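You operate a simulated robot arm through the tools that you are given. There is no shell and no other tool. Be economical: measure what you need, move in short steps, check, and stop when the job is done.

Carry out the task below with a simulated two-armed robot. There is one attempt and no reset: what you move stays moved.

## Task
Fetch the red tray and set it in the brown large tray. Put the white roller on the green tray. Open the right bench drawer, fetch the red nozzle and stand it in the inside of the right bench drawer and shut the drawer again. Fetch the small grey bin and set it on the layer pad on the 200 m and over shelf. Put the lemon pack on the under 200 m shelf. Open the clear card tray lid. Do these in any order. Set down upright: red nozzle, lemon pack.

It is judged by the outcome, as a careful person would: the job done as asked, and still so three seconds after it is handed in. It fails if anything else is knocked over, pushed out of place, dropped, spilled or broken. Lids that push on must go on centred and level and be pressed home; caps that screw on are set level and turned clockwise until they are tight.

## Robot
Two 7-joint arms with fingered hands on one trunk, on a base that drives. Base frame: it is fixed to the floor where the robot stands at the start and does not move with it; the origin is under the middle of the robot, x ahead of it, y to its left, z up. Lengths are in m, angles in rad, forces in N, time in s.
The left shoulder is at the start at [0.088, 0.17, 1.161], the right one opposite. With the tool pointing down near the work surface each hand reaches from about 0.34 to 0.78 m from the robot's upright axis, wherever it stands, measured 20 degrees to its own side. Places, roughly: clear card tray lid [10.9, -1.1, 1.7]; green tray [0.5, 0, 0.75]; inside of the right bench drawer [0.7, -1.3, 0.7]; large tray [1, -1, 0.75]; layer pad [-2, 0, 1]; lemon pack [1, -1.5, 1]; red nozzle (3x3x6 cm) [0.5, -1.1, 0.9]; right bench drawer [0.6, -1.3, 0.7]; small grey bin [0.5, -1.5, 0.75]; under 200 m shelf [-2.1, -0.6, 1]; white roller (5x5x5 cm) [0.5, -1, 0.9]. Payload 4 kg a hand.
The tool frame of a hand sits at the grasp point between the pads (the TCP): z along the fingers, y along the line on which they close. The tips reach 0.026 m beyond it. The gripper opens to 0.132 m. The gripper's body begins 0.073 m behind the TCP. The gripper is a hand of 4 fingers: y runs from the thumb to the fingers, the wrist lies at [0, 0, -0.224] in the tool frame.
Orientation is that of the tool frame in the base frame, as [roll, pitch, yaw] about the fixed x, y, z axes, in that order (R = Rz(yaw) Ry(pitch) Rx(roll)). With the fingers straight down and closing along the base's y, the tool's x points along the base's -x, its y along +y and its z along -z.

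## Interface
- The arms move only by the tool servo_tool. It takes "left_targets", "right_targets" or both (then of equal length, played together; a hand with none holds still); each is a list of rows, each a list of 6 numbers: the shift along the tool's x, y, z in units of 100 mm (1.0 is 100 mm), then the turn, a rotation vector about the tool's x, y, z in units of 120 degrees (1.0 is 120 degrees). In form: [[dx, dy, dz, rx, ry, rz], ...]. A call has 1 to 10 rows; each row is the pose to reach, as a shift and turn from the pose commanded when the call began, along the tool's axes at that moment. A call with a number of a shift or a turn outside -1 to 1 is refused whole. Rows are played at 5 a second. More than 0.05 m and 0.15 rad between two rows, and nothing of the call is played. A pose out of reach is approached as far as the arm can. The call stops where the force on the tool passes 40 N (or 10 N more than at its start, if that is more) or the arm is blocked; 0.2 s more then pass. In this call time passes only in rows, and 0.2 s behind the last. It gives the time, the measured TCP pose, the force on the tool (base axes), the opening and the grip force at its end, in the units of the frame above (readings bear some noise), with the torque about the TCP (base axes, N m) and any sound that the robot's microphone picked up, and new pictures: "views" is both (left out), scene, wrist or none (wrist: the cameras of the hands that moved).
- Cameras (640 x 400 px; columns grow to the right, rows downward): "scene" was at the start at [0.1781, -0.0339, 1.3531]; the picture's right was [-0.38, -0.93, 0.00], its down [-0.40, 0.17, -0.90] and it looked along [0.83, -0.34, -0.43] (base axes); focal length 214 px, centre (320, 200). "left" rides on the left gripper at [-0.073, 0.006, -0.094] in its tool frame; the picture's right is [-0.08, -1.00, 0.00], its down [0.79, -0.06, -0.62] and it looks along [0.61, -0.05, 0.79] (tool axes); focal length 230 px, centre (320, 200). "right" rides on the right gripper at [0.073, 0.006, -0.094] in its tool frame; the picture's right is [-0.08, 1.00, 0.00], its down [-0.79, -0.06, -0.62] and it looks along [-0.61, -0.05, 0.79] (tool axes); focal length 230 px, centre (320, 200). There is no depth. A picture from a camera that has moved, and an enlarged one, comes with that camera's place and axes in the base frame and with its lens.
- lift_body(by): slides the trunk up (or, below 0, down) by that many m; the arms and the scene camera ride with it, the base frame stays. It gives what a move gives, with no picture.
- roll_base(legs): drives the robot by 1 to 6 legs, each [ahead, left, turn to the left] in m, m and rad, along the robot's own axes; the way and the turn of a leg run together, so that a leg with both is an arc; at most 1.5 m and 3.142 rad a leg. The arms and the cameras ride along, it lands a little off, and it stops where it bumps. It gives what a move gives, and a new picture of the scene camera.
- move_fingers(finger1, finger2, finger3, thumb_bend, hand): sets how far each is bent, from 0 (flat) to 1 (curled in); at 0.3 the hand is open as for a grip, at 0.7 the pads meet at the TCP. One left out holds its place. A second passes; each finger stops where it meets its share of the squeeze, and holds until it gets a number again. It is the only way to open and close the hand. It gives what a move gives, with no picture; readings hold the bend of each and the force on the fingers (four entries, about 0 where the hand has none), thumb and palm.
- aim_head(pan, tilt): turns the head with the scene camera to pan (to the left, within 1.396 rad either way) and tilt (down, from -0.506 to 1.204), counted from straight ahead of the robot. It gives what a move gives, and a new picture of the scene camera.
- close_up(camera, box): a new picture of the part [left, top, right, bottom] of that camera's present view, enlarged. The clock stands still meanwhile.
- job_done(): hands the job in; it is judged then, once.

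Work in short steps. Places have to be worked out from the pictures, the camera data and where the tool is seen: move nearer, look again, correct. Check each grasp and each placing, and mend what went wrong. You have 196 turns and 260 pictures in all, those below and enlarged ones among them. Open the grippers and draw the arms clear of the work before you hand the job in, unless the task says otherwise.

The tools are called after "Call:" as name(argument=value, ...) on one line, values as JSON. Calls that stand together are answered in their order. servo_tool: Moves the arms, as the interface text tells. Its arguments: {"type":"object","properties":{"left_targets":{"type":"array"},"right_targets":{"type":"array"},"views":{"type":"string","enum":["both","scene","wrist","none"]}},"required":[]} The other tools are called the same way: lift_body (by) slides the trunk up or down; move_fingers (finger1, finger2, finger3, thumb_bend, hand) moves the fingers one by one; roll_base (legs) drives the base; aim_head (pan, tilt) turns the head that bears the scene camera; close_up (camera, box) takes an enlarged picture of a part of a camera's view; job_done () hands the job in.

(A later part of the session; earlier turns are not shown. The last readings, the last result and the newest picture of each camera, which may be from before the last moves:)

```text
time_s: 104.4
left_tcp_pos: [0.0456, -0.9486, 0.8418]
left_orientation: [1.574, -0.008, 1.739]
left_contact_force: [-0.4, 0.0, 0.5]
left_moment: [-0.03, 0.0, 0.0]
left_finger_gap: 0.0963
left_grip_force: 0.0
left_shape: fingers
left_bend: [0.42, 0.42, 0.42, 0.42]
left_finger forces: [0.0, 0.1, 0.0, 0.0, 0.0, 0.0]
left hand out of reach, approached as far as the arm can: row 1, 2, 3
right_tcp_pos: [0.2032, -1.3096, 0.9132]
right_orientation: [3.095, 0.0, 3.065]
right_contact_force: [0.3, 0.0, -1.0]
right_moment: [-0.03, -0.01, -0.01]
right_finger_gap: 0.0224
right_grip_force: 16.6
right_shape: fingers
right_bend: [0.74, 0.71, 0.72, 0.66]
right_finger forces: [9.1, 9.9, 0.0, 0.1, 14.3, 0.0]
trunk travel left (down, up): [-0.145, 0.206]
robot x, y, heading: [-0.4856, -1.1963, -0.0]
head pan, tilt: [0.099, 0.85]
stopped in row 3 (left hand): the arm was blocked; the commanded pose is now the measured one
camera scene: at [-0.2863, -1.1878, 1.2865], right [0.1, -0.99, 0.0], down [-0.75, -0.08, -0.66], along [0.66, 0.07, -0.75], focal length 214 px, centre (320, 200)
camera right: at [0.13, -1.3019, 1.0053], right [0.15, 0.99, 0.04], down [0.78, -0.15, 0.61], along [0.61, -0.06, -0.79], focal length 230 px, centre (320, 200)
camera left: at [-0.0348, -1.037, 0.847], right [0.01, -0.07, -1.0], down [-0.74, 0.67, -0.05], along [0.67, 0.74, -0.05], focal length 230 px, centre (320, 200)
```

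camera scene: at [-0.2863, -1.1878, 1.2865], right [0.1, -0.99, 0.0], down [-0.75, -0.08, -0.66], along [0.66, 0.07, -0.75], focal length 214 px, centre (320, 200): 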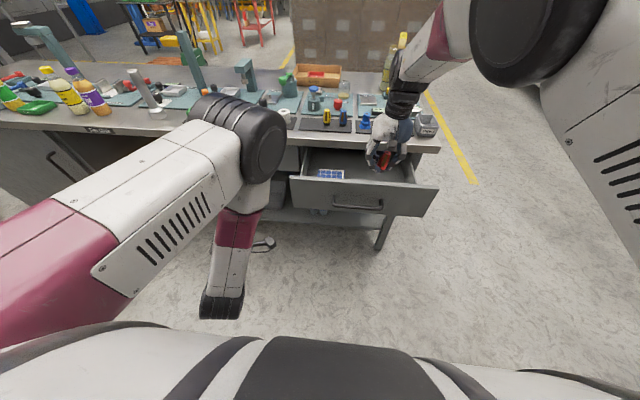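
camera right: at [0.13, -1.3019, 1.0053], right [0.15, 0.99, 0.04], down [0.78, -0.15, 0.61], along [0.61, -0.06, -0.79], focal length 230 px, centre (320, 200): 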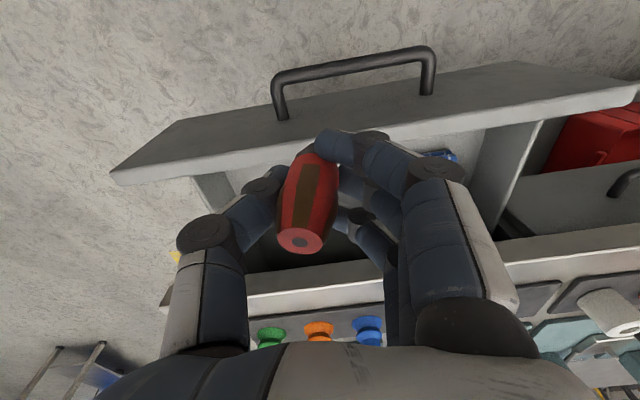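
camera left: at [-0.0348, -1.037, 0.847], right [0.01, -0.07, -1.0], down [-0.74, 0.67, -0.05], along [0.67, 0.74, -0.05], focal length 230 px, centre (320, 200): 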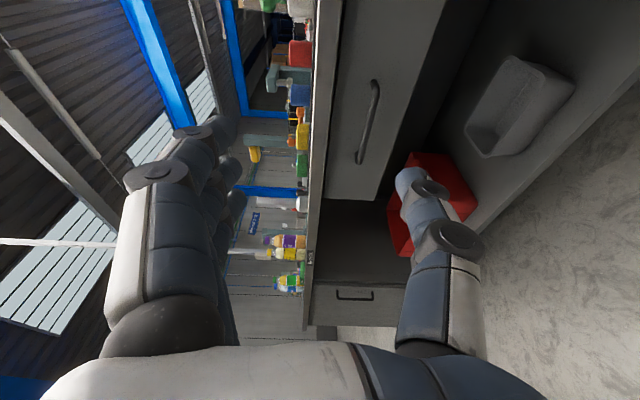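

Drawer interior spans x≈0.225–0.39, y≈−1.43…−1.11, with a blue cloth near y −1.2. I'll roll forward 0.1 m so the nozzle is over (0.30, −1.33).

Call:
roll_base(legs=[[0.1, -0.02, 0]])

Call:
servo_tool(right_targets=[[0, 0, 0.25, 0.01, 0, -0.02], [0, 0, 0.5, 0.02, 0, -0.03]], views="both")

```text
time_s: 105.6
left_tcp_pos: [0.1449, -0.9691, 0.841]
left_orientation: [1.573, -0.005, 1.737]
left_contact_force: [0.3, 0.1, 0.0]
left_moment: [0.02, -0.04, 0.01]
left_finger_gap: 0.0966
left_grip_force: 0.0
left_shape: fingers
left_bend: [0.42, 0.42, 0.42, 0.42]
left_finger forces: [0.0, 0.0, 0.0, 0.0, 0.1, 0.0]
right_tcp_pos: [0.3035, -1.3285, 0.9125]
right_orientation: [3.095, 0.0, 3.066]
right_contact_force: [0.4, 0.3, -1.2]
right_moment: [0.01, 0.0, -0.02]
right_finger_gap: 0.0217
right_grip_force: 16.9
right_shape: fingers
right_bend: [0.74, 0.71, 0.72, 0.66]
right_finger forces: [9.0, 9.9, 0.1, 0.0, 14.2, 0.0]
trunk travel left (down, up): [-0.145, 0.206]
robot x, y, heading: [-0.3852, -1.2184, 0.002]
head pan, tilt: [0.099, 0.85]
camera scene: at [-0.1865, -1.2075, 1.2866], right [0.1, -0.99, 0.0], down [-0.75, -0.08, -0.66], along [0.66, 0.07, -0.75], focal length 214 px, centre (320, 200)
```

scene: 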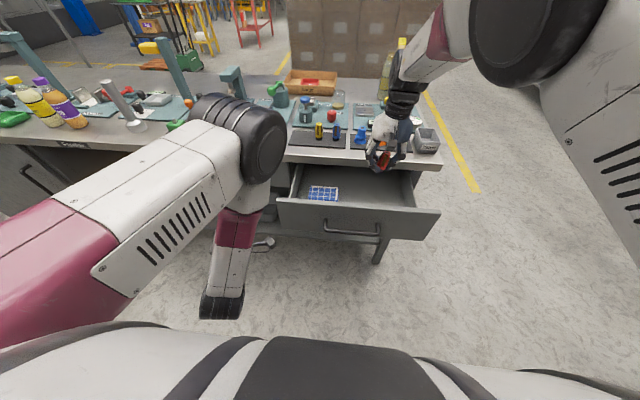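

```text
time_s: 106.4
left_tcp_pos: [0.1453, -0.9672, 0.8419]
left_orientation: [1.574, -0.006, 1.741]
left_contact_force: [-0.1, 0.3, 0.0]
left_moment: [0.01, 0.0, 0.01]
left_finger_gap: 0.0967
left_grip_force: 0.0
left_shape: fingers
left_bend: [0.42, 0.42, 0.42, 0.42]
left_finger forces: [0.0, 0.1, 0.0, 0.1, 0.0, 0.0]
right_tcp_pos: [0.313, -1.36, 0.8731]
right_orientation: [3.099, 0.01, 3.055]
right_contact_force: [-0.1, -1.5, -0.9]
right_moment: [-0.01, 0.03, -0.04]
right_finger_gap: 0.0219
right_grip_force: 16.2
right_shape: fingers
right_bend: [0.74, 0.71, 0.72, 0.66]
right_finger forces: [9.2, 10.0, 0.0, 0.0, 14.2, 0.0]
trunk travel left (down, up): [-0.145, 0.206]
robot x, y, heading: [-0.3841, -1.2163, 0.001]
head pan, tilt: [0.099, 0.85]
stopped in row 2 (right hand): the arm was blocked; the commanded pose is now the measured one
camera scene: at [-0.1874, -1.2077, 1.2868], right [0.1, -0.99, 0.0], down [-0.75, -0.08, -0.66], along [0.66, 0.07, -0.75], focal length 214 px, centre (320, 200)
camera right: at [0.2393, -1.3521, 0.9659], right [0.16, 0.99, 0.04], down [0.77, -0.16, 0.62], along [0.62, -0.07, -0.78], focal length 230 px, centre (320, 200)
```

scene: 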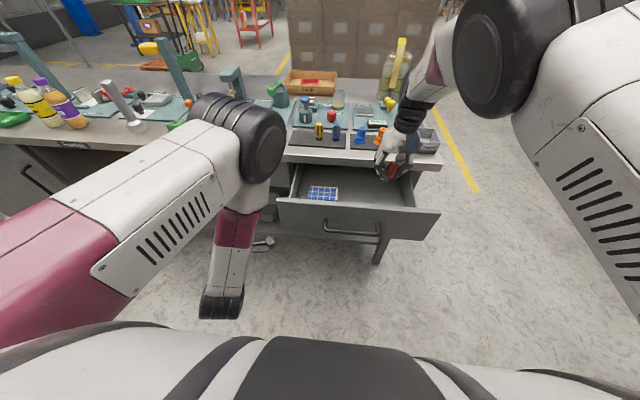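
right: 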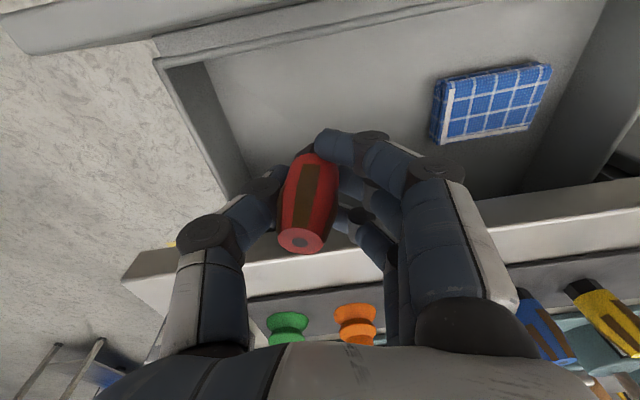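

The arm is near a limit again: the robot stands too far and too far right. Bring the hand back and to the right relative to the body, then move the base closer and left.

Call:
servo_tool(right_targets=[[0.3, -0.3, -0.1, 0, 0, 0], [0.6, -0.6, -0.2, 0, 0, 0], [0.9, -0.9, -0.3, 0.01, 0, -0.01], [1.0, -1.0, -0.3, 0.02, 0, -0.02]], views="none")

Call:
roll_base(legs=[[0, 0.12, 0], [0.1, 0.0, 0]])

```text
time_s: 107.4
left_tcp_pos: [0.1452, -0.9677, 0.8419]
left_orientation: [1.574, -0.007, 1.743]
left_contact_force: [1.0, -0.4, 0.6]
left_moment: [0.01, -0.03, 0.01]
left_finger_gap: 0.0967
left_grip_force: 0.1
left_shape: fingers
left_bend: [0.42, 0.42, 0.42, 0.42]
left_finger forces: [0.0, 0.1, 0.0, 0.1, 0.0, 0.0]
right_tcp_pos: [0.2021, -1.4669, 0.8918]
right_orientation: [3.099, -0.003, 3.044]
right_contact_force: [-0.8, 0.1, -0.7]
right_moment: [0.01, -0.03, 0.0]
right_finger_gap: 0.0218
right_grip_force: 16.5
right_shape: fingers
right_bend: [0.74, 0.71, 0.72, 0.66]
right_finger forces: [8.8, 9.9, 0.1, 0.1, 14.1, 0.1]
trunk travel left (down, up): [-0.145, 0.206]
robot x, y, heading: [-0.3854, -1.2149, 0.005]
head pan, tilt: [0.099, 0.85]
```

```text
time_s: 109.8
left_tcp_pos: [0.2438, -0.8482, 0.8411]
left_orientation: [1.574, -0.007, 1.74]
left_contact_force: [0.3, -0.3, -0.2]
left_moment: [-0.01, 0.0, 0.02]
left_finger_gap: 0.0968
left_grip_force: 0.0
left_shape: fingers
left_bend: [0.42, 0.42, 0.42, 0.42]
left_finger forces: [0.0, 0.0, 0.0, 0.0, 0.0, 0.0]
right_tcp_pos: [0.3043, -1.3446, 0.8976]
right_orientation: [3.096, 0.008, 3.047]
right_contact_force: [0.0, 0.4, -1.8]
right_moment: [-0.03, 0.02, -0.02]
right_finger_gap: 0.0218
right_grip_force: 16.4
right_shape: fingers
right_bend: [0.74, 0.71, 0.72, 0.66]
right_finger forces: [8.7, 9.9, 0.1, 0.0, 14.0, 0.1]
trunk travel left (down, up): [-0.145, 0.206]
robot x, y, heading: [-0.2813, -1.0971, 0.004]
head pan, tilt: [0.099, 0.85]
camera scene: at [-0.0881, -1.0875, 1.2866], right [0.1, -0.99, 0.0], down [-0.75, -0.08, -0.66], along [0.66, 0.07, -0.75], focal length 214 px, centre (320, 200)
```

scene: 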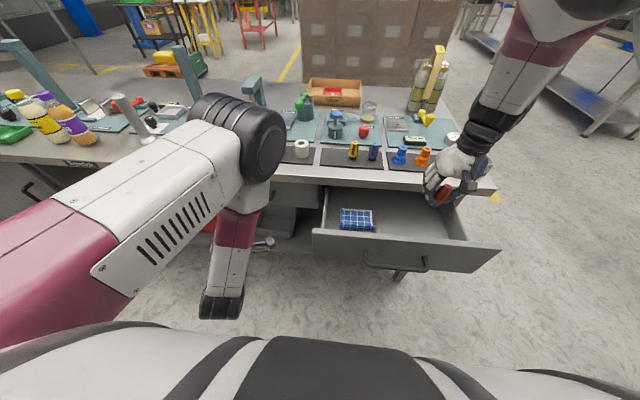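

Good; the hand is now at (0.304,−1.345) above the drawer. Lower gradually with the arm.

Call:
servo_tool(right_targets=[[0, 0, 0.3, 0, 0, 0], [0, 0, 0.6, 0.01, 0, -0.01], [0, 0, 0.9, 0.02, 0, -0.02], [0, 0, 1.0, 0.02, 0, -0.02]], views="both")

```text
time_s: 110.8
left_tcp_pos: [0.2427, -0.8484, 0.8412]
left_orientation: [1.574, -0.006, 1.743]
left_contact_force: [-0.6, 0.3, 0.2]
left_moment: [-0.02, 0.0, 0.04]
left_finger_gap: 0.0964
left_grip_force: 0.0
left_shape: fingers
left_bend: [0.42, 0.42, 0.42, 0.42]
left_finger forces: [0.0, 0.0, 0.0, 0.0, 0.0, 0.1]
right_tcp_pos: [0.3084, -1.3578, 0.802]
right_orientation: [3.101, 0.021, 3.024]
right_contact_force: [0.1, -0.7, -1.0]
right_moment: [-0.02, -0.05, 0.0]
right_finger_gap: 0.0218
right_grip_force: 16.3
right_shape: fingers
right_bend: [0.74, 0.71, 0.72, 0.66]
right_finger forces: [8.9, 9.9, 0.0, 0.0, 14.0, 0.0]
trunk travel left (down, up): [-0.145, 0.206]
robot x, y, heading: [-0.2879, -1.0988, 0.005]
head pan, tilt: [0.099, 0.85]
camera scene: at [-0.0892, -1.0874, 1.2868], right [0.1, -0.99, 0.0], down [-0.75, -0.08, -0.66], along [0.66, 0.07, -0.75], focal length 214 px, centre (320, 200)
camera right: at [0.2335, -1.3476, 0.8942], right [0.19, 0.98, 0.04], down [0.76, -0.18, 0.63], along [0.62, -0.09, -0.78], focal length 230 px, centre (320, 200)
```

scene: 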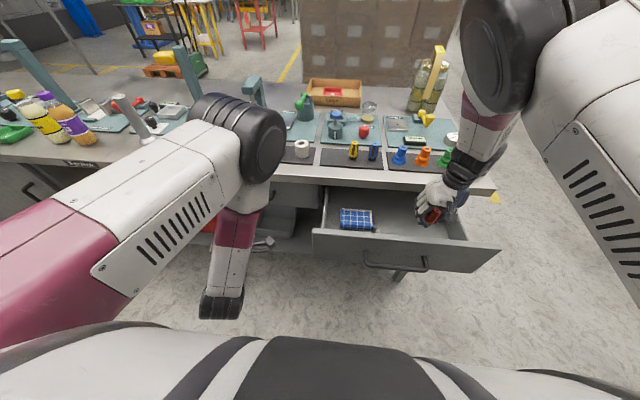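
right: 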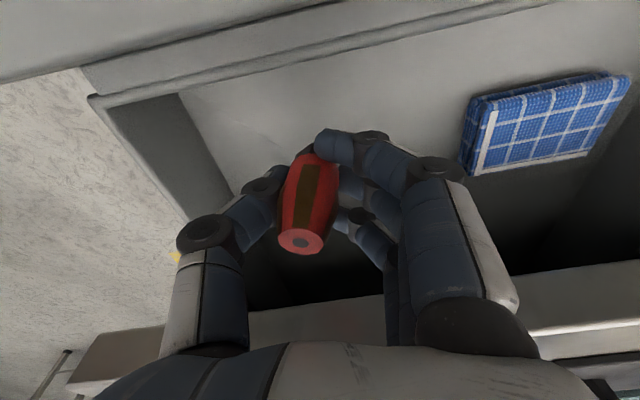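

Shift 3 cm to the left (away from the drawer's right wall) and lower slowly until the nozzle touches the drawer floor.

Call:
servo_tool(right_targets=[[0.05, 0.3, 0.1, 0, 0, -0.02], [0.05, 0.35, 0.3, 0.01, 0.01, -0.04], [0.05, 0.35, 0.4, 0.02, 0.01, -0.05], [0.05, 0.35, 0.46, 0.02, 0.01, -0.05], [0.05, 0.35, 0.52, 0.02, 0.01, -0.05], [0.05, 0.35, 0.57, 0.02, 0.01, -0.05]], views="both")

```text
time_s: 112.2
left_tcp_pos: [0.2425, -0.8473, 0.841]
left_orientation: [1.576, -0.006, 1.743]
left_contact_force: [-0.2, -0.3, -0.4]
left_moment: [0.02, 0.0, 0.01]
left_finger_gap: 0.0965
left_grip_force: 0.0
left_shape: fingers
left_bend: [0.42, 0.42, 0.42, 0.42]
left_finger forces: [0.0, 0.0, 0.1, 0.2, 0.0, 0.0]
right_tcp_pos: [0.3079, -1.326, 0.7473]
right_orientation: [-3.134, 0.001, 3.125]
right_contact_force: [-0.5, -0.6, -1.4]
right_moment: [0.0, 0.05, -0.03]
right_finger_gap: 0.0217
right_grip_force: 16.2
right_shape: fingers
right_bend: [0.74, 0.71, 0.72, 0.66]
right_finger forces: [9.1, 9.8, 0.0, 0.0, 13.8, 0.1]
trunk travel left (down, up): [-0.145, 0.206]
robot x, y, heading: [-0.2826, -1.0962, 0.004]
head pan, tilt: [0.099, 0.85]
camera scene: at [-0.089, -1.0875, 1.2867], right [0.1, -0.99, 0.0], down [-0.75, -0.08, -0.66], along [0.66, 0.07, -0.75], focal length 214 px, centre (320, 200)
camera right: at [0.2346, -1.3176, 0.8399], right [0.09, 1.0, -0.01], down [0.78, -0.07, 0.62], along [0.61, -0.06, -0.79], focal length 230 px, centre (320, 200)
```

scene: 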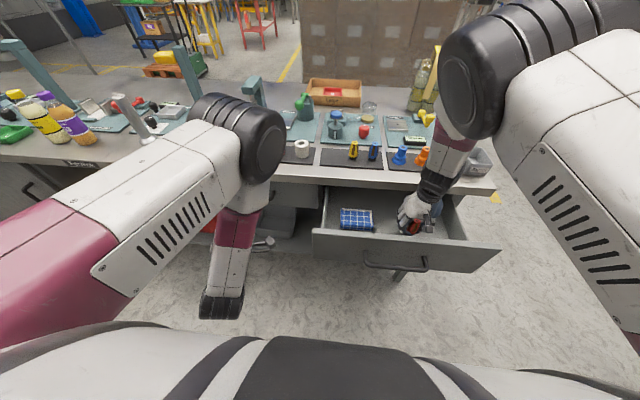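
right: 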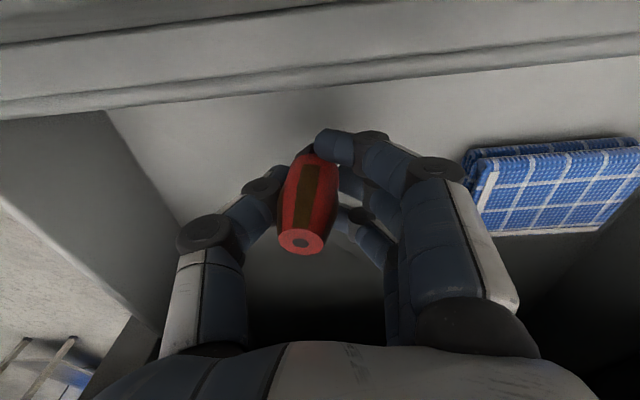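

No contact yet; continue lowering in small steps.

Call:
servo_tool(right_targets=[[0, -0.03, 0.08, 0, 0, 0], [0, -0.05, 0.14, 0, 0, 0], [0, -0.05, 0.2, 0, 0, 0], [0, -0.05, 0.26, 0, 0, 0], [0, -0.05, 0.32, 0, 0, 0]], views="wrist")

```text
time_s: 113.4
left_tcp_pos: [0.2423, -0.847, 0.8433]
left_orientation: [1.57, -0.007, 1.741]
left_contact_force: [-0.4, 0.6, 0.2]
left_moment: [-0.02, 0.05, 0.02]
left_finger_gap: 0.0963
left_grip_force: 0.2
left_shape: fingers
left_bend: [0.42, 0.42, 0.42, 0.42]
left_finger forces: [0.0, 0.0, 0.1, 0.0, 0.0, 0.0]
right_tcp_pos: [0.3083, -1.3355, 0.7178]
right_orientation: [-3.129, 0.005, 3.122]
right_contact_force: [0.9, 4.7, 16.9]
right_moment: [-0.2, 1.51, -0.31]
right_finger_gap: 0.0219
right_grip_force: 16.8
right_shape: fingers
right_bend: [0.74, 0.71, 0.72, 0.66]
right_finger forces: [9.1, 9.9, 0.0, 0.0, 13.7, 0.0]
trunk travel left (down, up): [-0.145, 0.206]
robot x, y, heading: [-0.2884, -1.0997, 0.003]
head pan, tilt: [0.099, 0.85]
camera right: at [0.2349, -1.3262, 0.8115], right [0.1, 1.0, -0.01], down [0.78, -0.07, 0.62], along [0.62, -0.07, -0.78], focal length 230 px, centre (320, 200)
```

right: 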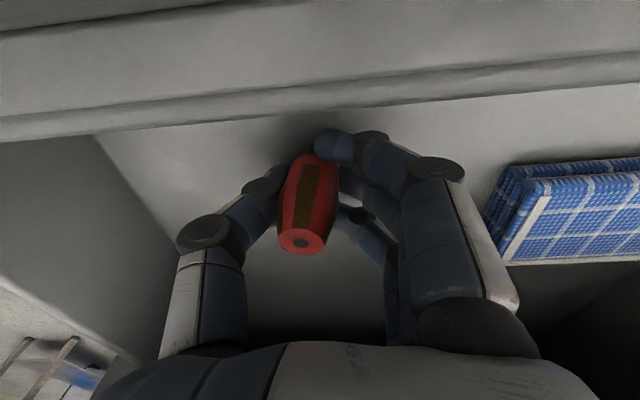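

The moment shows the contact is ~9 cm toward the robot: the wrist camera rests on the drawer front. Raise a little, move 3 cm deeper, and lower again.

Call:
servo_tool(right_targets=[[0, 0, -0.1, 0, 0, 0], [-0.15, 0, -0.1, 0, 0, 0], [-0.3, 0, -0.08, 0, 0, 0], [-0.3, 0, 0.0, 0, 0, 0], [-0.3, 0, 0.06, 0, 0, 0], [-0.3, 0, 0.12, 0, 0, 0]], views="both")

```text
time_s: 114.8
left_tcp_pos: [0.2404, -0.8481, 0.8445]
left_orientation: [1.571, -0.005, 1.742]
left_contact_force: [-0.7, 0.3, 0.2]
left_moment: [-0.04, -0.01, 0.03]
left_finger_gap: 0.0963
left_grip_force: 0.2
left_shape: fingers
left_bend: [0.42, 0.42, 0.42, 0.42]
left_finger forces: [0.0, 0.0, 0.0, 0.0, 0.0, 0.0]
right_tcp_pos: [0.3408, -1.3411, 0.7111]
right_orientation: [-3.116, 0.015, 3.12]
right_contact_force: [1.0, 0.6, 33.5]
right_moment: [-0.61, 0.12, 0.02]
right_finger_gap: 0.0205
right_grip_force: 35.6
right_shape: fingers
right_bend: [0.74, 0.71, 0.72, 0.7]
right_finger forces: [10.3, 14.7, 0.1, 0.0, 46.7, 0.0]
trunk travel left (down, up): [-0.145, 0.206]
robot x, y, heading: [-0.2849, -1.0945, 0.006]
head pan, tilt: [0.099, 0.85]
camera scene: at [-0.0927, -1.0863, 1.2882], right [0.1, -0.99, 0.0], down [-0.75, -0.08, -0.66], along [0.66, 0.07, -0.75], focal length 214 px, centre (320, 200)
camera right: at [0.2661, -1.3305, 0.8032], right [0.1, 0.99, -0.02], down [0.78, -0.06, 0.63], along [0.62, -0.08, -0.78], focal length 230 px, centre (320, 200)
```

scene: 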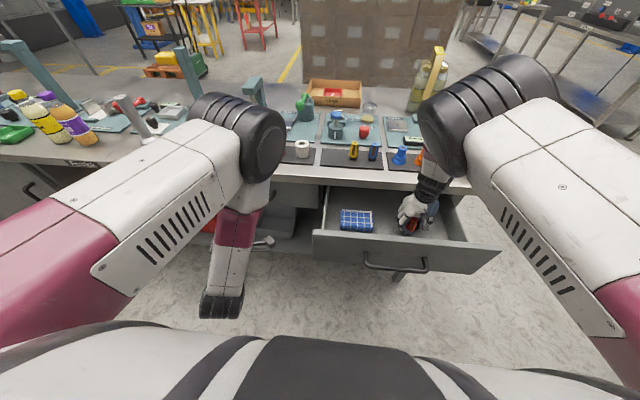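
right: 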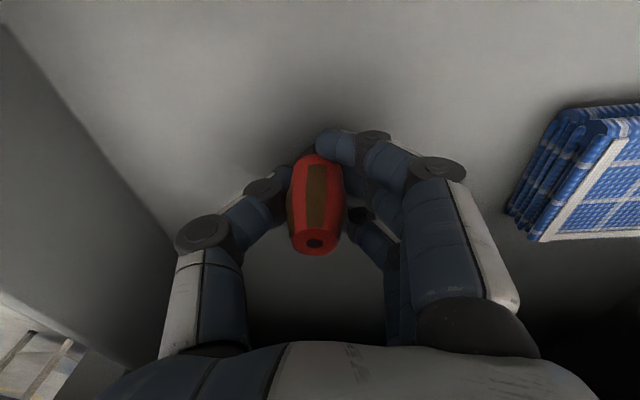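

Thumb tip and nozzle are on the drawer floor. Relieve 5 mm... then open gently.

Call:
servo_tool(right_targets=[[0, 0, -0.07, 0, 0, 0]], views="none")

Call:
move_fingers(hand="right", finger1=0.58, finger2=0.58, finger3=0.58, thumb_bend=0.56)

Call:
close_up(camera="right", box=[0, 0, 640, 400])

```text
time_s: 115.2
left_tcp_pos: [0.2409, -0.8449, 0.8417]
left_orientation: [1.571, -0.005, 1.742]
left_contact_force: [0.5, 0.5, 0.7]
left_moment: [-0.01, 0.02, -0.05]
left_finger_gap: 0.0967
left_grip_force: 0.0
left_shape: fingers
left_bend: [0.42, 0.42, 0.42, 0.42]
left_finger forces: [0.0, 0.0, 0.0, 0.0, 0.0, 0.0]
right_tcp_pos: [0.3394, -1.3456, 0.7097]
right_orientation: [-3.111, 0.007, 3.115]
right_contact_force: [2.2, 7.2, 32.6]
right_moment: [-0.01, 0.04, -0.08]
right_finger_gap: 0.0196
right_grip_force: 36.8
right_shape: fingers
right_bend: [0.74, 0.72, 0.72, 0.7]
right_finger forces: [10.0, 24.5, 0.0, 0.1, 38.2, 0.1]
trunk travel left (down, up): [-0.145, 0.206]
robot x, y, heading: [-0.286, -1.0994, 0.003]
head pan, tilt: [0.099, 0.85]
stopped in row 1 (right hand): the force on the tool passed its limit at 45 N (the readings are from after the stop); the commanded pose is now the measured one
```

```text
time_s: 115.6
left_tcp_pos: [0.242, -0.8454, 0.8421]
left_orientation: [1.572, -0.006, 1.743]
left_contact_force: [0.3, 0.1, -0.9]
left_moment: [0.01, -0.01, 0.01]
left_finger_gap: 0.0969
left_grip_force: 0.1
left_shape: fingers
left_bend: [0.42, 0.42, 0.42, 0.42]
left_finger forces: [0.0, 0.0, 0.0, 0.0, 0.1, 0.1]
right_tcp_pos: [0.3431, -1.3511, 0.7142]
right_orientation: [-3.104, 0.018, 3.111]
right_contact_force: [2.4, -5.1, 35.5]
right_moment: [0.19, 0.17, 0.0]
right_finger_gap: 0.0395
right_grip_force: 18.0
right_shape: fingers
right_bend: [0.64, 0.64, 0.62, 0.57]
right_finger forces: [9.9, 13.0, 5.9, 0.0, 7.1, 0.0]
trunk travel left (down, up): [-0.145, 0.206]
robot x, y, heading: [-0.2875, -1.0987, 0.006]
head pan, tilt: [0.099, 0.85]
stopped (right hand): the force on the tool passed its limit at 47 N (the readings are from after the stop); the commanded pose is now the measured one
```

```text
1.00 times, centred on (320, 200) of right (not enlarged: the box is as wide or as high as the picture)
camera zoom: at [0.268, -1.3397, 0.8061], right [0.11, 0.99, -0.04], down [0.77, -0.06, 0.63], along [0.63, -0.1, -0.77], focal length 230 px, centre (320, 200)
```

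zoom: 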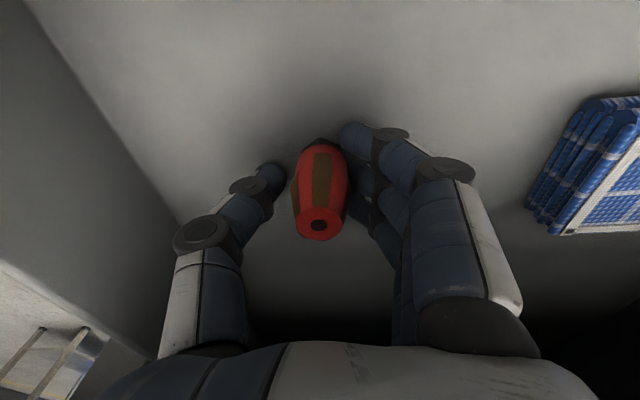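

Fingers press on the floor as they straighten. Raise 8 mm, then open slightly more.

Call:
servo_tool(right_targets=[[0, 0, -0.1, 0, 0, 0], [0, 0.0, -0.13, 0, 0, 0]], views="wrist")

```text
time_s: 116.2
left_tcp_pos: [0.2431, -0.8464, 0.8407]
left_orientation: [1.573, -0.006, 1.744]
left_contact_force: [0.2, 0.9, 0.4]
left_moment: [0.01, 0.01, -0.01]
left_finger_gap: 0.0967
left_grip_force: 0.0
left_shape: fingers
left_bend: [0.42, 0.42, 0.42, 0.42]
left_finger forces: [0.0, 0.0, 0.1, 0.1, 0.1, 0.1]
right_tcp_pos: [0.341, -1.3599, 0.7238]
right_orientation: [-3.117, 0.008, 3.082]
right_contact_force: [-0.2, 0.0, -0.2]
right_moment: [0.02, -0.01, -0.03]
right_finger_gap: 0.0492
right_grip_force: 0.0
right_shape: fingers
right_bend: [0.57, 0.57, 0.57, 0.56]
right_finger forces: [0.1, 0.1, 0.0, 0.1, 0.0, 0.0]
trunk travel left (down, up): [-0.145, 0.206]
robot x, y, heading: [-0.2854, -1.0953, 0.002]
head pan, tilt: [0.099, 0.85]
camera right: at [0.2673, -1.3471, 0.8162], right [0.14, 0.99, -0.02], down [0.78, -0.09, 0.62], along [0.62, -0.1, -0.78], focal length 230 px, centre (320, 200)
```

right: 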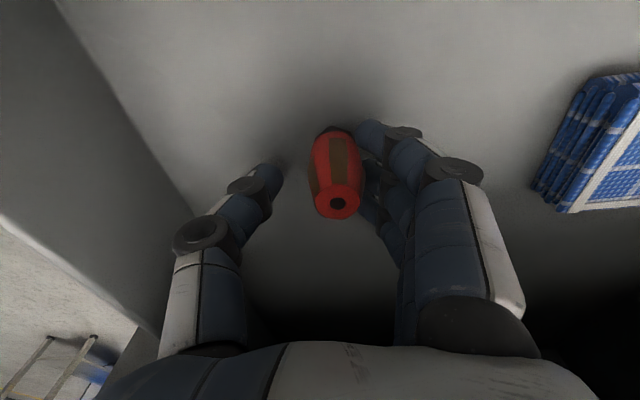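

The nozzle stands upright, no forces. Shift 8 mm toward +y to centre, then rise straight up.

Call:
servo_tool(right_targets=[[0, 0.08, 0, 0, 0, 0], [0, 0.08, -0.2, 0, 0, 0], [0, 0.08, -0.4, 0, 0, 0], [0, 0.1, -0.8, 0, 0, 0], [0, 0.1, -1.0, 0, 0, 0]], views="both")

```text
time_s: 117.6
left_tcp_pos: [0.2442, -0.8473, 0.8421]
left_orientation: [1.574, -0.007, 1.744]
left_contact_force: [0.4, 0.5, 0.4]
left_moment: [0.01, 0.02, 0.03]
left_finger_gap: 0.0964
left_grip_force: 0.0
left_shape: fingers
left_bend: [0.42, 0.42, 0.42, 0.42]
left_finger forces: [0.0, 0.1, 0.0, 0.0, 0.0, 0.1]
right_tcp_pos: [0.3361, -1.3653, 0.8168]
right_orientation: [-3.137, -0.009, 3.038]
right_contact_force: [0.4, -0.3, -0.1]
right_moment: [0.01, 0.02, -0.03]
right_finger_gap: 0.0496
right_grip_force: 0.1
right_shape: fingers
right_bend: [0.57, 0.57, 0.57, 0.56]
right_finger forces: [0.0, 0.0, 0.0, 0.0, 0.1, 0.0]
trunk travel left (down, up): [-0.145, 0.206]
robot x, y, heading: [-0.2861, -1.0968, 0.004]
head pan, tilt: [0.099, 0.85]
stopped in row 5 (right hand): the arm was blocked; the commanded pose is now the measured one
camera scene: at [-0.0889, -1.0878, 1.2867], right [0.1, -0.99, 0.0], down [-0.75, -0.08, -0.66], along [0.66, 0.07, -0.75], focal length 214 px, centre (320, 200)
camera right: at [0.2641, -1.3505, 0.9097], right [0.18, 0.98, 0.0], down [0.78, -0.14, 0.61], along [0.6, -0.11, -0.79], focal length 230 px, centre (320, 200)
```

scene: 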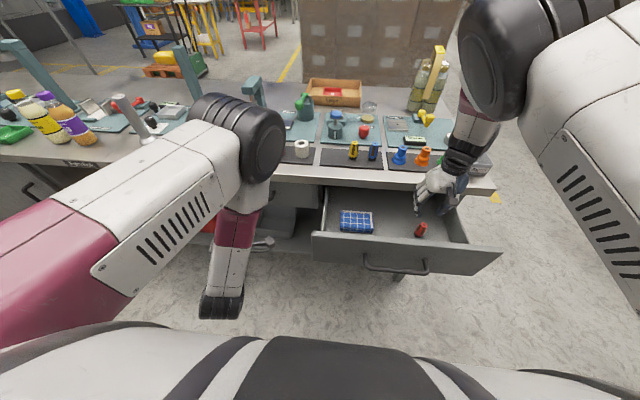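
right: 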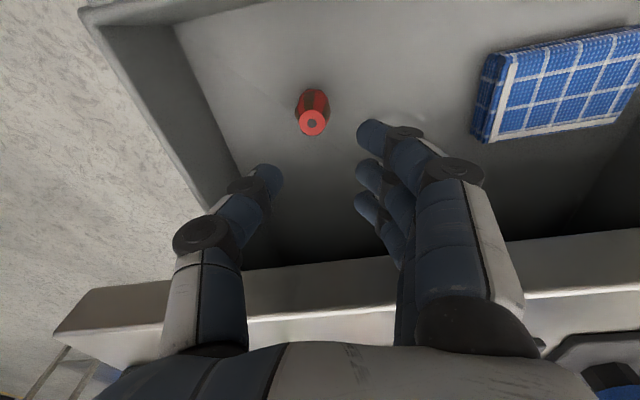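

The nozzle stands upright in the drawer. Raise the trunk to clear the right hand, then back off and shift right so the left hand faces the drawer front to push it shut.

Call:
lift_body(by=0.12)

Call:
roll_base(legs=[[-0.2, 0, 0], [0, -0.4, 0]])

```text
time_s: 119.1
left_tcp_pos: [0.2435, -0.8477, 0.9615]
left_orientation: [1.575, -0.006, 1.742]
left_contact_force: [-0.2, 0.0, -0.4]
left_moment: [-0.01, -0.02, -0.01]
left_finger_gap: 0.0966
left_grip_force: 0.2
left_shape: fingers
left_bend: [0.42, 0.42, 0.42, 0.42]
left_finger forces: [0.1, 0.0, 0.0, 0.0, 0.0, 0.0]
right_tcp_pos: [0.3372, -1.3925, 0.9413]
right_orientation: [3.129, 0.002, 2.983]
right_contact_force: [-0.8, 0.6, 0.2]
right_moment: [0.02, -0.02, -0.01]
right_finger_gap: 0.0498
right_grip_force: 0.0
right_shape: fingers
right_bend: [0.57, 0.57, 0.57, 0.56]
right_finger forces: [0.0, 0.0, 0.0, 0.0, 0.0, 0.0]
trunk travel left (down, up): [-0.265, 0.086]
robot x, y, heading: [-0.287, -1.0999, 0.006]
head pan, tilt: [0.099, 0.85]
```

```text
time_s: 124.4
left_tcp_pos: [0.0443, -1.2496, 0.9613]
left_orientation: [1.575, -0.006, 1.742]
left_contact_force: [-0.2, 0.6, -0.5]
left_moment: [0.03, 0.02, 0.0]
left_finger_gap: 0.0967
left_grip_force: 0.1
left_shape: fingers
left_bend: [0.42, 0.42, 0.42, 0.42]
left_finger forces: [0.0, 0.0, 0.0, 0.0, 0.0, 0.1]
right_tcp_pos: [0.1333, -1.7963, 0.9352]
right_orientation: [3.133, -0.01, 2.978]
right_contact_force: [0.3, -0.7, 0.5]
right_moment: [-0.03, 0.0, -0.01]
right_finger_gap: 0.0499
right_grip_force: 0.0
right_shape: fingers
right_bend: [0.57, 0.57, 0.57, 0.56]
right_finger forces: [0.1, 0.0, 0.1, 0.0, 0.0, 0.0]
trunk travel left (down, up): [-0.265, 0.086]
robot x, y, heading: [-0.4825, -1.5007, 0.005]
head pan, tilt: [0.099, 0.85]
camera scene: at [-0.3622, -1.4896, 1.4108], right [0.1, -0.99, 0.0], down [-0.75, -0.08, -0.66], along [0.66, 0.07, -0.75], focal length 214 px, centre (320, 200)
```

scene: 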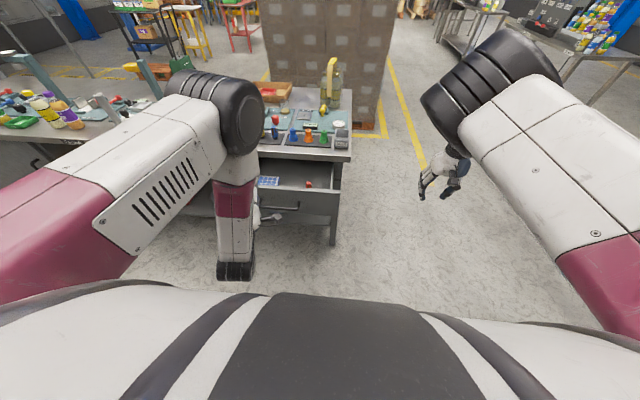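

Call:
lift_body(by=-0.12)

Call:
servo_tool(left_targets=[[-0.1, -0.3, 0.1, 0, -0.04, 0], [-0.2, -0.6, 0.2, 0, -0.08, 0], [-0.25, -0.98, 0.3, 0, -0.08, 0]], views="wrist")

```text
time_s: 125.9
left_tcp_pos: [0.0433, -1.2485, 0.8435]
left_orientation: [1.571, -0.007, 1.743]
left_contact_force: [-0.6, -0.7, 0.0]
left_moment: [0.01, 0.03, 0.01]
left_finger_gap: 0.0968
left_grip_force: 0.0
left_shape: fingers
left_bend: [0.42, 0.42, 0.42, 0.42]
left_finger forces: [0.0, 0.1, 0.1, 0.0, 0.0, 0.0]
right_tcp_pos: [0.1251, -1.825, 0.811]
right_orientation: [3.123, -0.019, 2.916]
right_contact_force: [-0.6, 0.4, 0.6]
right_moment: [-0.04, -0.01, -0.03]
right_finger_gap: 0.0494
right_grip_force: 0.1
right_shape: fingers
right_bend: [0.57, 0.57, 0.57, 0.56]
right_finger forces: [0.0, 0.1, 0.0, 0.0, 0.0, 0.1]
trunk travel left (down, up): [-0.145, 0.206]
robot x, y, heading: [-0.487, -1.5008, 0.006]
head pan, tilt: [0.099, 0.85]
```

```text
time_s: 126.7
left_tcp_pos: [0.0764, -1.267, 0.7412]
left_orientation: [1.574, -0.007, 1.574]
left_contact_force: [-0.8, 0.4, -0.5]
left_moment: [-0.03, 0.0, -0.03]
left_finger_gap: 0.0965
left_grip_force: 0.0
left_shape: fingers
left_bend: [0.42, 0.42, 0.42, 0.42]
left_finger forces: [0.1, 0.0, 0.0, 0.0, 0.1, 0.0]
right_tcp_pos: [0.1274, -1.8211, 0.8111]
right_orientation: [3.115, -0.017, 2.915]
right_contact_force: [-0.8, 0.0, 0.7]
right_moment: [-0.04, 0.02, 0.01]
right_finger_gap: 0.0495
right_grip_force: 0.1
right_shape: fingers
right_bend: [0.57, 0.57, 0.57, 0.56]
right_finger forces: [0.0, 0.0, 0.1, 0.1, 0.0, 0.0]
trunk travel left (down, up): [-0.145, 0.206]
robot x, y, heading: [-0.4905, -1.4987, 0.008]
head pan, tilt: [0.099, 0.85]
camera left: at [-0.0161, -1.3407, 0.7484], right [0.0, -0.07, -1.0], down [-0.62, 0.78, -0.05], along [0.78, 0.62, -0.05], focal length 230 px, centre (320, 200)
```

left: 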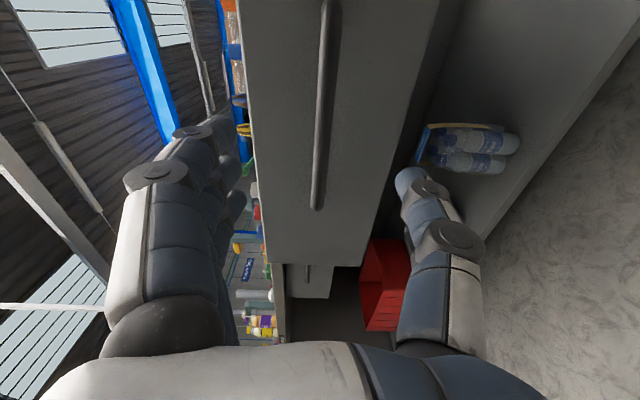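

Aligned with the bar again. Narrow the fingers to straddle the bar, roll forward 7 cm, then push slowly with the arm.

Call:
move_fingers(hand="left", finger1=0.52, finger2=0.52, finger3=0.52, thumb_bend=0.52)

Call:
roll_base(legs=[[0.07, 0, 0]])

Call:
servo_tool(left_targets=[[0, 0, 0.1, 0, 0, 0], [0, 0, 0.2, 0, 0, 0], [0, 0, 0.3, 0, 0, 0], [0, 0, 0.4, 0, 0, 0], [0, 0, 0.5, 0, 0, 0], [0, 0, 0.6, 0, 0, 0], [0, 0, 0.7, 0, 0, 0], [0, 0, 0.8, 0, 0, 0], [0, 0, 0.9, 0, 0, 0], [0, 0, 1.0, 0, 0, 0]], views="both")

```text
time_s: 127.7
left_tcp_pos: [0.077, -1.2678, 0.7433]
left_orientation: [1.576, -0.007, 1.574]
left_contact_force: [-0.8, 0.2, -0.3]
left_moment: [-0.01, 0.02, 0.0]
left_finger_gap: 0.065
left_grip_force: 0.2
left_shape: fingers
left_bend: [0.52, 0.52, 0.52, 0.52]
left_finger forces: [0.0, 0.0, 0.0, 0.1, 0.0, 0.1]
right_tcp_pos: [0.1302, -1.8219, 0.815]
right_orientation: [3.113, -0.01, 2.915]
right_contact_force: [-0.1, 0.5, -0.6]
right_moment: [-0.02, 0.01, 0.0]
right_finger_gap: 0.0498
right_grip_force: 0.1
right_shape: fingers
right_bend: [0.57, 0.57, 0.57, 0.56]
right_finger forces: [0.1, 0.1, 0.0, 0.0, 0.0, 0.0]
trunk travel left (down, up): [-0.145, 0.206]
robot x, y, heading: [-0.4862, -1.496, 0.007]
head pan, tilt: [0.099, 0.85]
```

```text
time_s: 128.7
left_tcp_pos: [0.1461, -1.267, 0.7425]
left_orientation: [1.576, -0.007, 1.576]
left_contact_force: [0.5, -0.2, 0.5]
left_moment: [0.01, -0.04, 0.01]
left_finger_gap: 0.0648
left_grip_force: 0.0
left_shape: fingers
left_bend: [0.52, 0.52, 0.52, 0.52]
left_finger forces: [0.1, 0.0, 0.0, 0.0, 0.0, 0.0]
right_tcp_pos: [0.1979, -1.8233, 0.8138]
right_orientation: [3.112, -0.015, 2.916]
right_contact_force: [-0.3, -0.7, -0.5]
right_moment: [0.0, -0.01, 0.01]
right_finger_gap: 0.0498
right_grip_force: 0.2
right_shape: fingers
right_bend: [0.57, 0.57, 0.57, 0.56]
right_finger forces: [0.1, 0.0, 0.0, 0.0, 0.1, 0.0]
trunk travel left (down, up): [-0.145, 0.206]
robot x, y, heading: [-0.4171, -1.4979, 0.007]
head pan, tilt: [0.099, 0.85]
camera scene: at [-0.2187, -1.4889, 1.2866], right [0.1, -0.99, 0.0], down [-0.75, -0.08, -0.66], along [0.66, 0.07, -0.75], focal length 214 px, centre (320, 200)
```

scene: 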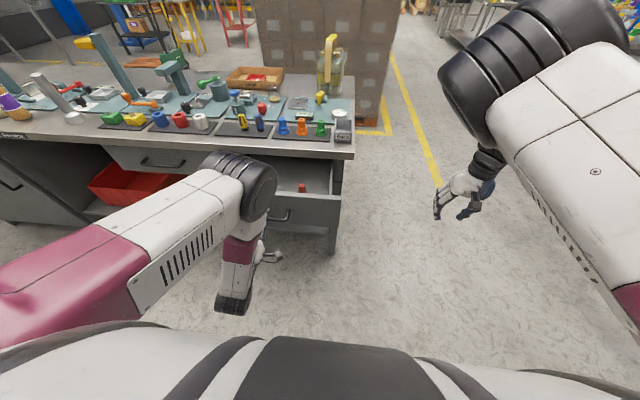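

```text
time_s: 130.9
left_tcp_pos: [0.2458, -1.2666, 0.7426]
left_orientation: [1.574, -0.007, 1.575]
left_contact_force: [-0.4, -0.4, 0.1]
left_moment: [0.03, 0.01, 0.03]
left_finger_gap: 0.0647
left_grip_force: 0.1
left_shape: fingers
left_bend: [0.52, 0.52, 0.52, 0.52]
left_finger forces: [0.0, 0.0, 0.0, 0.0, 0.0, 0.1]
right_tcp_pos: [0.1976, -1.8251, 0.8147]
right_orientation: [3.113, -0.013, 2.909]
right_contact_force: [0.3, -0.7, -0.5]
right_moment: [-0.01, 0.02, -0.02]
right_finger_gap: 0.0498
right_grip_force: 0.1
right_shape: fingers
right_bend: [0.57, 0.57, 0.57, 0.56]
right_finger forces: [0.1, 0.0, 0.0, 0.0, 0.0, 0.0]
trunk travel left (down, up): [-0.145, 0.206]
robot x, y, heading: [-0.4188, -1.4985, 0.004]
head pan, tilt: [0.099, 0.85]
camera scene: at [-0.2194, -1.4889, 1.2867], right [0.1, -0.99, 0.0], down [-0.75, -0.08, -0.66], along [0.66, 0.07, -0.75], focal length 214 px, centre (320, 200)
camera left: at [0.1526, -1.3405, 0.7487], right [0.0, -0.07, -1.0], down [-0.62, 0.78, -0.05], along [0.78, 0.62, -0.05], focal length 230 px, centre (320, 200)
```

scene: 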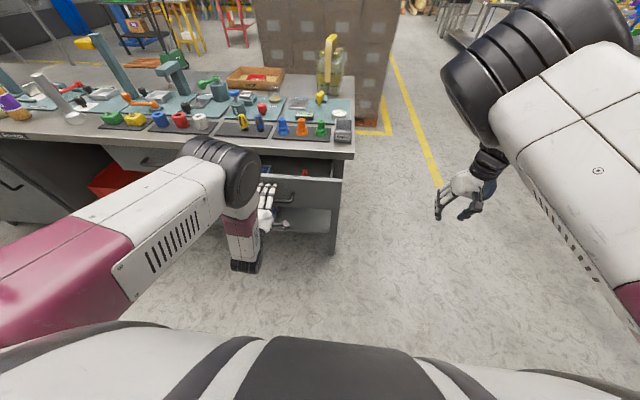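
left: 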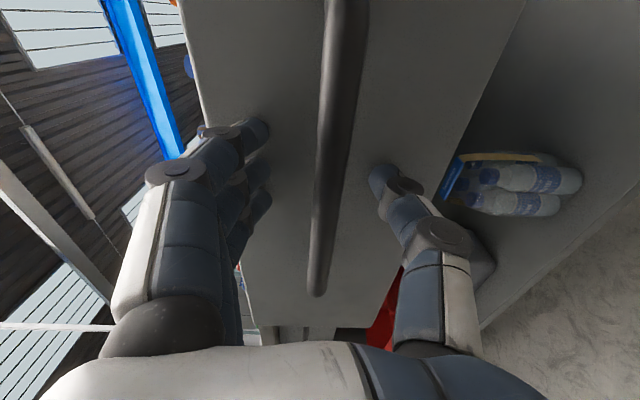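

Drawer is sliding in with the nozzle still standing. Continue pushing.

Call:
servo_tool(left_targets=[[0, 0, 0.1, 0, 0, 0], [0, 0, 0.2, 0, 0, 0], [0, 0, 0.3, 0, 0, 0], [0, 0, 0.4, 0, 0, 0], [0, 0, 0.5, 0, 0, 0], [0, 0, 0.6, 0, 0, 0], [0, 0, 0.7, 0, 0, 0], [0, 0, 0.8, 0, 0, 0], [0, 0, 0.9, 0, 0, 0], [0, 0, 1.0, 0, 0, 0]], views="none")

Call:
servo_tool(left_targets=[[0, 0, 0.1, 0, 0, 0], [0, 0, 0.2, 0, 0, 0], [0, 0, 0.28, 0, 0, 0], [0, 0, 0.36, 0, 0, 0], [0, 0, 0.44, 0, 0, 0]], views="both")

```text
time_s: 133.1
left_tcp_pos: [0.3452, -1.2657, 0.7425]
left_orientation: [1.573, -0.006, 1.575]
left_contact_force: [-0.7, -1.1, 0.7]
left_moment: [-0.02, -0.01, 0.02]
left_finger_gap: 0.065
left_grip_force: 0.1
left_shape: fingers
left_bend: [0.52, 0.52, 0.52, 0.52]
left_finger forces: [0.0, 0.1, 0.0, 0.0, 0.0, 0.1]
right_tcp_pos: [0.1975, -1.8251, 0.8132]
right_orientation: [3.113, -0.014, 2.907]
right_contact_force: [0.1, -0.2, -1.3]
right_moment: [-0.01, 0.03, -0.01]
right_finger_gap: 0.0496
right_grip_force: 0.1
right_shape: fingers
right_bend: [0.57, 0.57, 0.57, 0.56]
right_finger forces: [0.1, 0.0, 0.0, 0.0, 0.0, 0.1]
trunk travel left (down, up): [-0.145, 0.206]
robot x, y, heading: [-0.4137, -1.5009, 0.002]
head pan, tilt: [0.099, 0.85]
```

```text
time_s: 134.3
left_tcp_pos: [0.3813, -1.2661, 0.7377]
left_orientation: [1.584, -0.008, 1.573]
left_contact_force: [-24.2, -1.1, 3.2]
left_moment: [0.02, -1.22, -0.17]
left_finger_gap: 0.0687
left_grip_force: 12.1
left_shape: fingers
left_bend: [0.51, 0.51, 0.51, 0.52]
left_finger forces: [9.5, 7.9, 6.5, 0.1, 0.0, 0.1]
right_tcp_pos: [0.1955, -1.8243, 0.8147]
right_orientation: [3.109, -0.011, 2.908]
right_contact_force: [0.7, 0.2, -0.8]
right_moment: [-0.01, 0.03, 0.02]
right_finger_gap: 0.0499
right_grip_force: 0.1
right_shape: fingers
right_bend: [0.57, 0.57, 0.57, 0.56]
right_finger forces: [0.0, 0.1, 0.0, 0.0, 0.0, 0.1]
trunk travel left (down, up): [-0.145, 0.206]
robot x, y, heading: [-0.416, -1.4959, 0.009]
head pan, tilt: [0.099, 0.85]
stopped in row 5 (left hand): the force on the tool passed its limit at 47 N (the readings are from after the stop); the commanded pose is now the measured one
camera scene: at [-0.2225, -1.4891, 1.287], right [0.1, -0.99, 0.0], down [-0.75, -0.08, -0.66], along [0.66, 0.07, -0.75], focal length 214 px, centre (320, 200)
camera left: at [0.2869, -1.34, 0.7438], right [-0.01, -0.07, -1.0], down [-0.62, 0.78, -0.05], along [0.78, 0.62, -0.05], focal length 230 px, centre (320, 200)
```

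scene: 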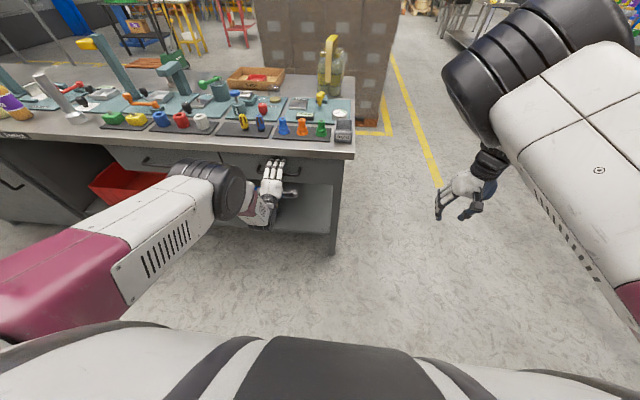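
left: 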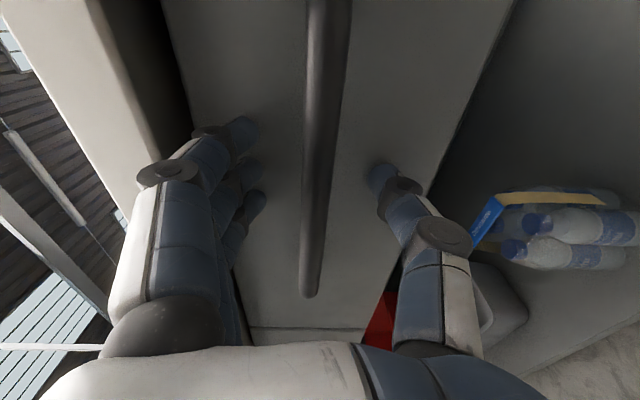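

Drawer is shut flush. Back away, raise the trunk, and tilt the left hand back to pointing down while levelling the right hand.

Call:
roll_base(legs=[[-0.15, 0, 0]])

Call:
lift_body(by=0.2)

Call:
servo_tool(left_targets=[[0, 0.1, -0.05, 0.07, 0, 0], [0, 0.2, -0.1, 0.14, 0, 0], [0, 0.3, -0.15, 0.21, 0, 0], [0, 0.4, -0.2, 0.28, 0, 0], [0, 0.5, -0.2, 0.35, 0, 0], [0, 0.6, -0.2, 0.42, 0, 0], [0, 0.7, -0.2, 0.49, 0, 0], [0, 0.8, -0.2, 0.56, 0, 0], [0, 0.9, -0.2, 0.63, 0, 0], [0, 1.0, -0.2, 0.7, 0, 0]], right_targets=[[0, 0, 0, 0, 0, -0.02], [0, 0, 0, 0, 0, -0.04], [0, 0, 0, 0, 0, -0.06], [0, 0, 0, 0, 0, -0.08], [0, 0, 0, 0, 0, -0.1], [0, 0, 0, 0, 0, -0.1], [0, 0, 0, 0, 0, -0.1], [0, 0, 0, 0, 0, -0.1], [0, 0, 0, 0, 0, -0.1], [0, 0, 0, 0, 0, -0.1]], views="scene")

```text
time_s: 135.7
left_tcp_pos: [0.2334, -1.2683, 0.7379]
left_orientation: [1.581, -0.007, 1.574]
left_contact_force: [-0.5, 0.5, 0.2]
left_moment: [-0.03, 0.02, 0.01]
left_finger_gap: 0.0644
left_grip_force: 0.0
left_shape: fingers
left_bend: [0.52, 0.52, 0.52, 0.52]
left_finger forces: [0.1, 0.1, 0.0, 0.0, 0.1, 0.0]
right_tcp_pos: [0.0475, -1.8249, 0.8137]
right_orientation: [3.111, -0.013, 2.907]
right_contact_force: [0.1, -0.3, 0.3]
right_moment: [0.0, -0.01, 0.06]
right_finger_gap: 0.0498
right_grip_force: 0.1
right_shape: fingers
right_bend: [0.57, 0.57, 0.57, 0.56]
right_finger forces: [0.0, 0.0, 0.0, 0.1, 0.1, 0.0]
trunk travel left (down, up): [-0.145, 0.206]
robot x, y, heading: [-0.5715, -1.5011, 0.002]
head pan, tilt: [0.099, 0.85]
camera scene: at [-0.3707, -1.4894, 1.2869], right [0.1, -0.99, 0.0], down [-0.75, -0.08, -0.66], along [0.66, 0.07, -0.75], focal length 214 px, centre (320, 200)
```

scene: 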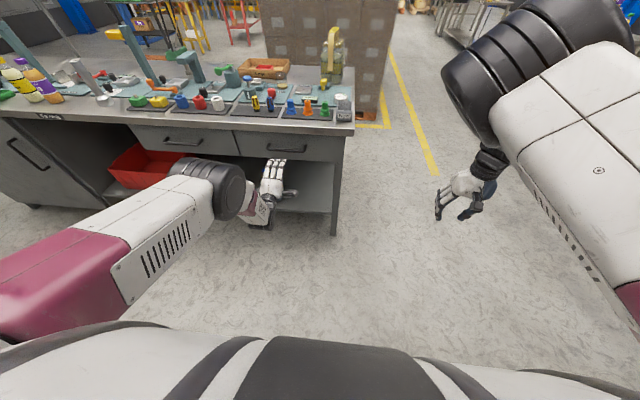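

```text
time_s: 137.8
left_tcp_pos: [0.2344, -1.2666, 0.9372]
left_orientation: [1.584, -0.006, 1.575]
left_contact_force: [0.4, -0.1, 0.7]
left_moment: [0.01, -0.03, 0.02]
left_finger_gap: 0.0644
left_grip_force: 0.1
left_shape: fingers
left_bend: [0.52, 0.52, 0.52, 0.52]
left_finger forces: [0.1, 0.0, 0.0, 0.1, 0.0, 0.0]
right_tcp_pos: [0.0465, -1.8252, 1.0126]
right_orientation: [3.11, -0.012, 2.908]
right_contact_force: [0.4, -0.2, -0.4]
right_moment: [-0.03, -0.01, -0.01]
right_finger_gap: 0.0499
right_grip_force: 0.0
right_shape: fingers
right_bend: [0.57, 0.57, 0.57, 0.56]
right_finger forces: [0.0, 0.0, 0.0, 0.0, 0.0, 0.0]
trunk travel left (down, up): [-0.345, 0.006]
robot x, y, heading: [-0.5681, -1.4996, 0.0]
head pan, tilt: [0.099, 0.85]
```

```text
time_s: 140.0
left_tcp_pos: [0.1607, -1.2491, 1.0578]
left_orientation: [3.051, -0.005, 1.574]
left_contact_force: [-0.8, -0.2, -0.4]
left_moment: [0.02, -0.03, 0.03]
left_finger_gap: 0.0641
left_grip_force: 0.1
left_shape: fingers
left_bend: [0.52, 0.52, 0.52, 0.52]
left_finger forces: [0.0, 0.0, 0.1, 0.0, 0.0, 0.0]
left hand out of reach, approached as far as the arm can: row 9, 10
right_tcp_pos: [0.0472, -1.825, 1.0138]
right_orientation: [3.11, -0.006, 3.118]
right_contact_force: [-1.1, -0.1, 0.2]
right_moment: [-0.01, 0.0, -0.03]
right_finger_gap: 0.0499
right_grip_force: 0.1
right_shape: fingers
right_bend: [0.57, 0.57, 0.57, 0.56]
right_finger forces: [0.1, 0.1, 0.0, 0.0, 0.0, 0.0]
trunk travel left (down, up): [-0.345, 0.006]
robot x, y, heading: [-0.5653, -1.4971, 0.004]
head pan, tilt: [0.099, 0.85]
camera scene: at [-0.4506, -1.4887, 1.4911], right [0.1, -0.99, 0.0], down [-0.75, -0.08, -0.66], along [0.66, 0.07, -0.75], focal length 214 px, centre (320, 200)
```

scene: 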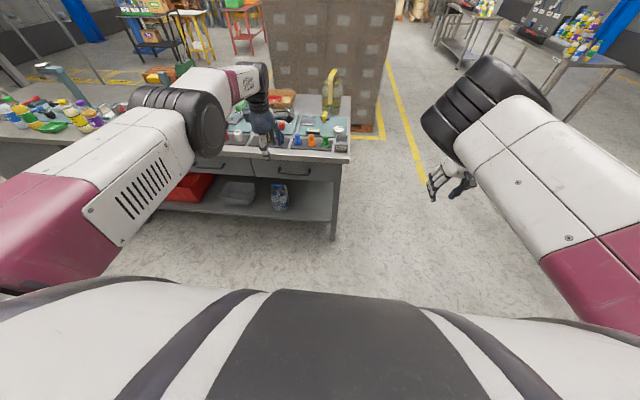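

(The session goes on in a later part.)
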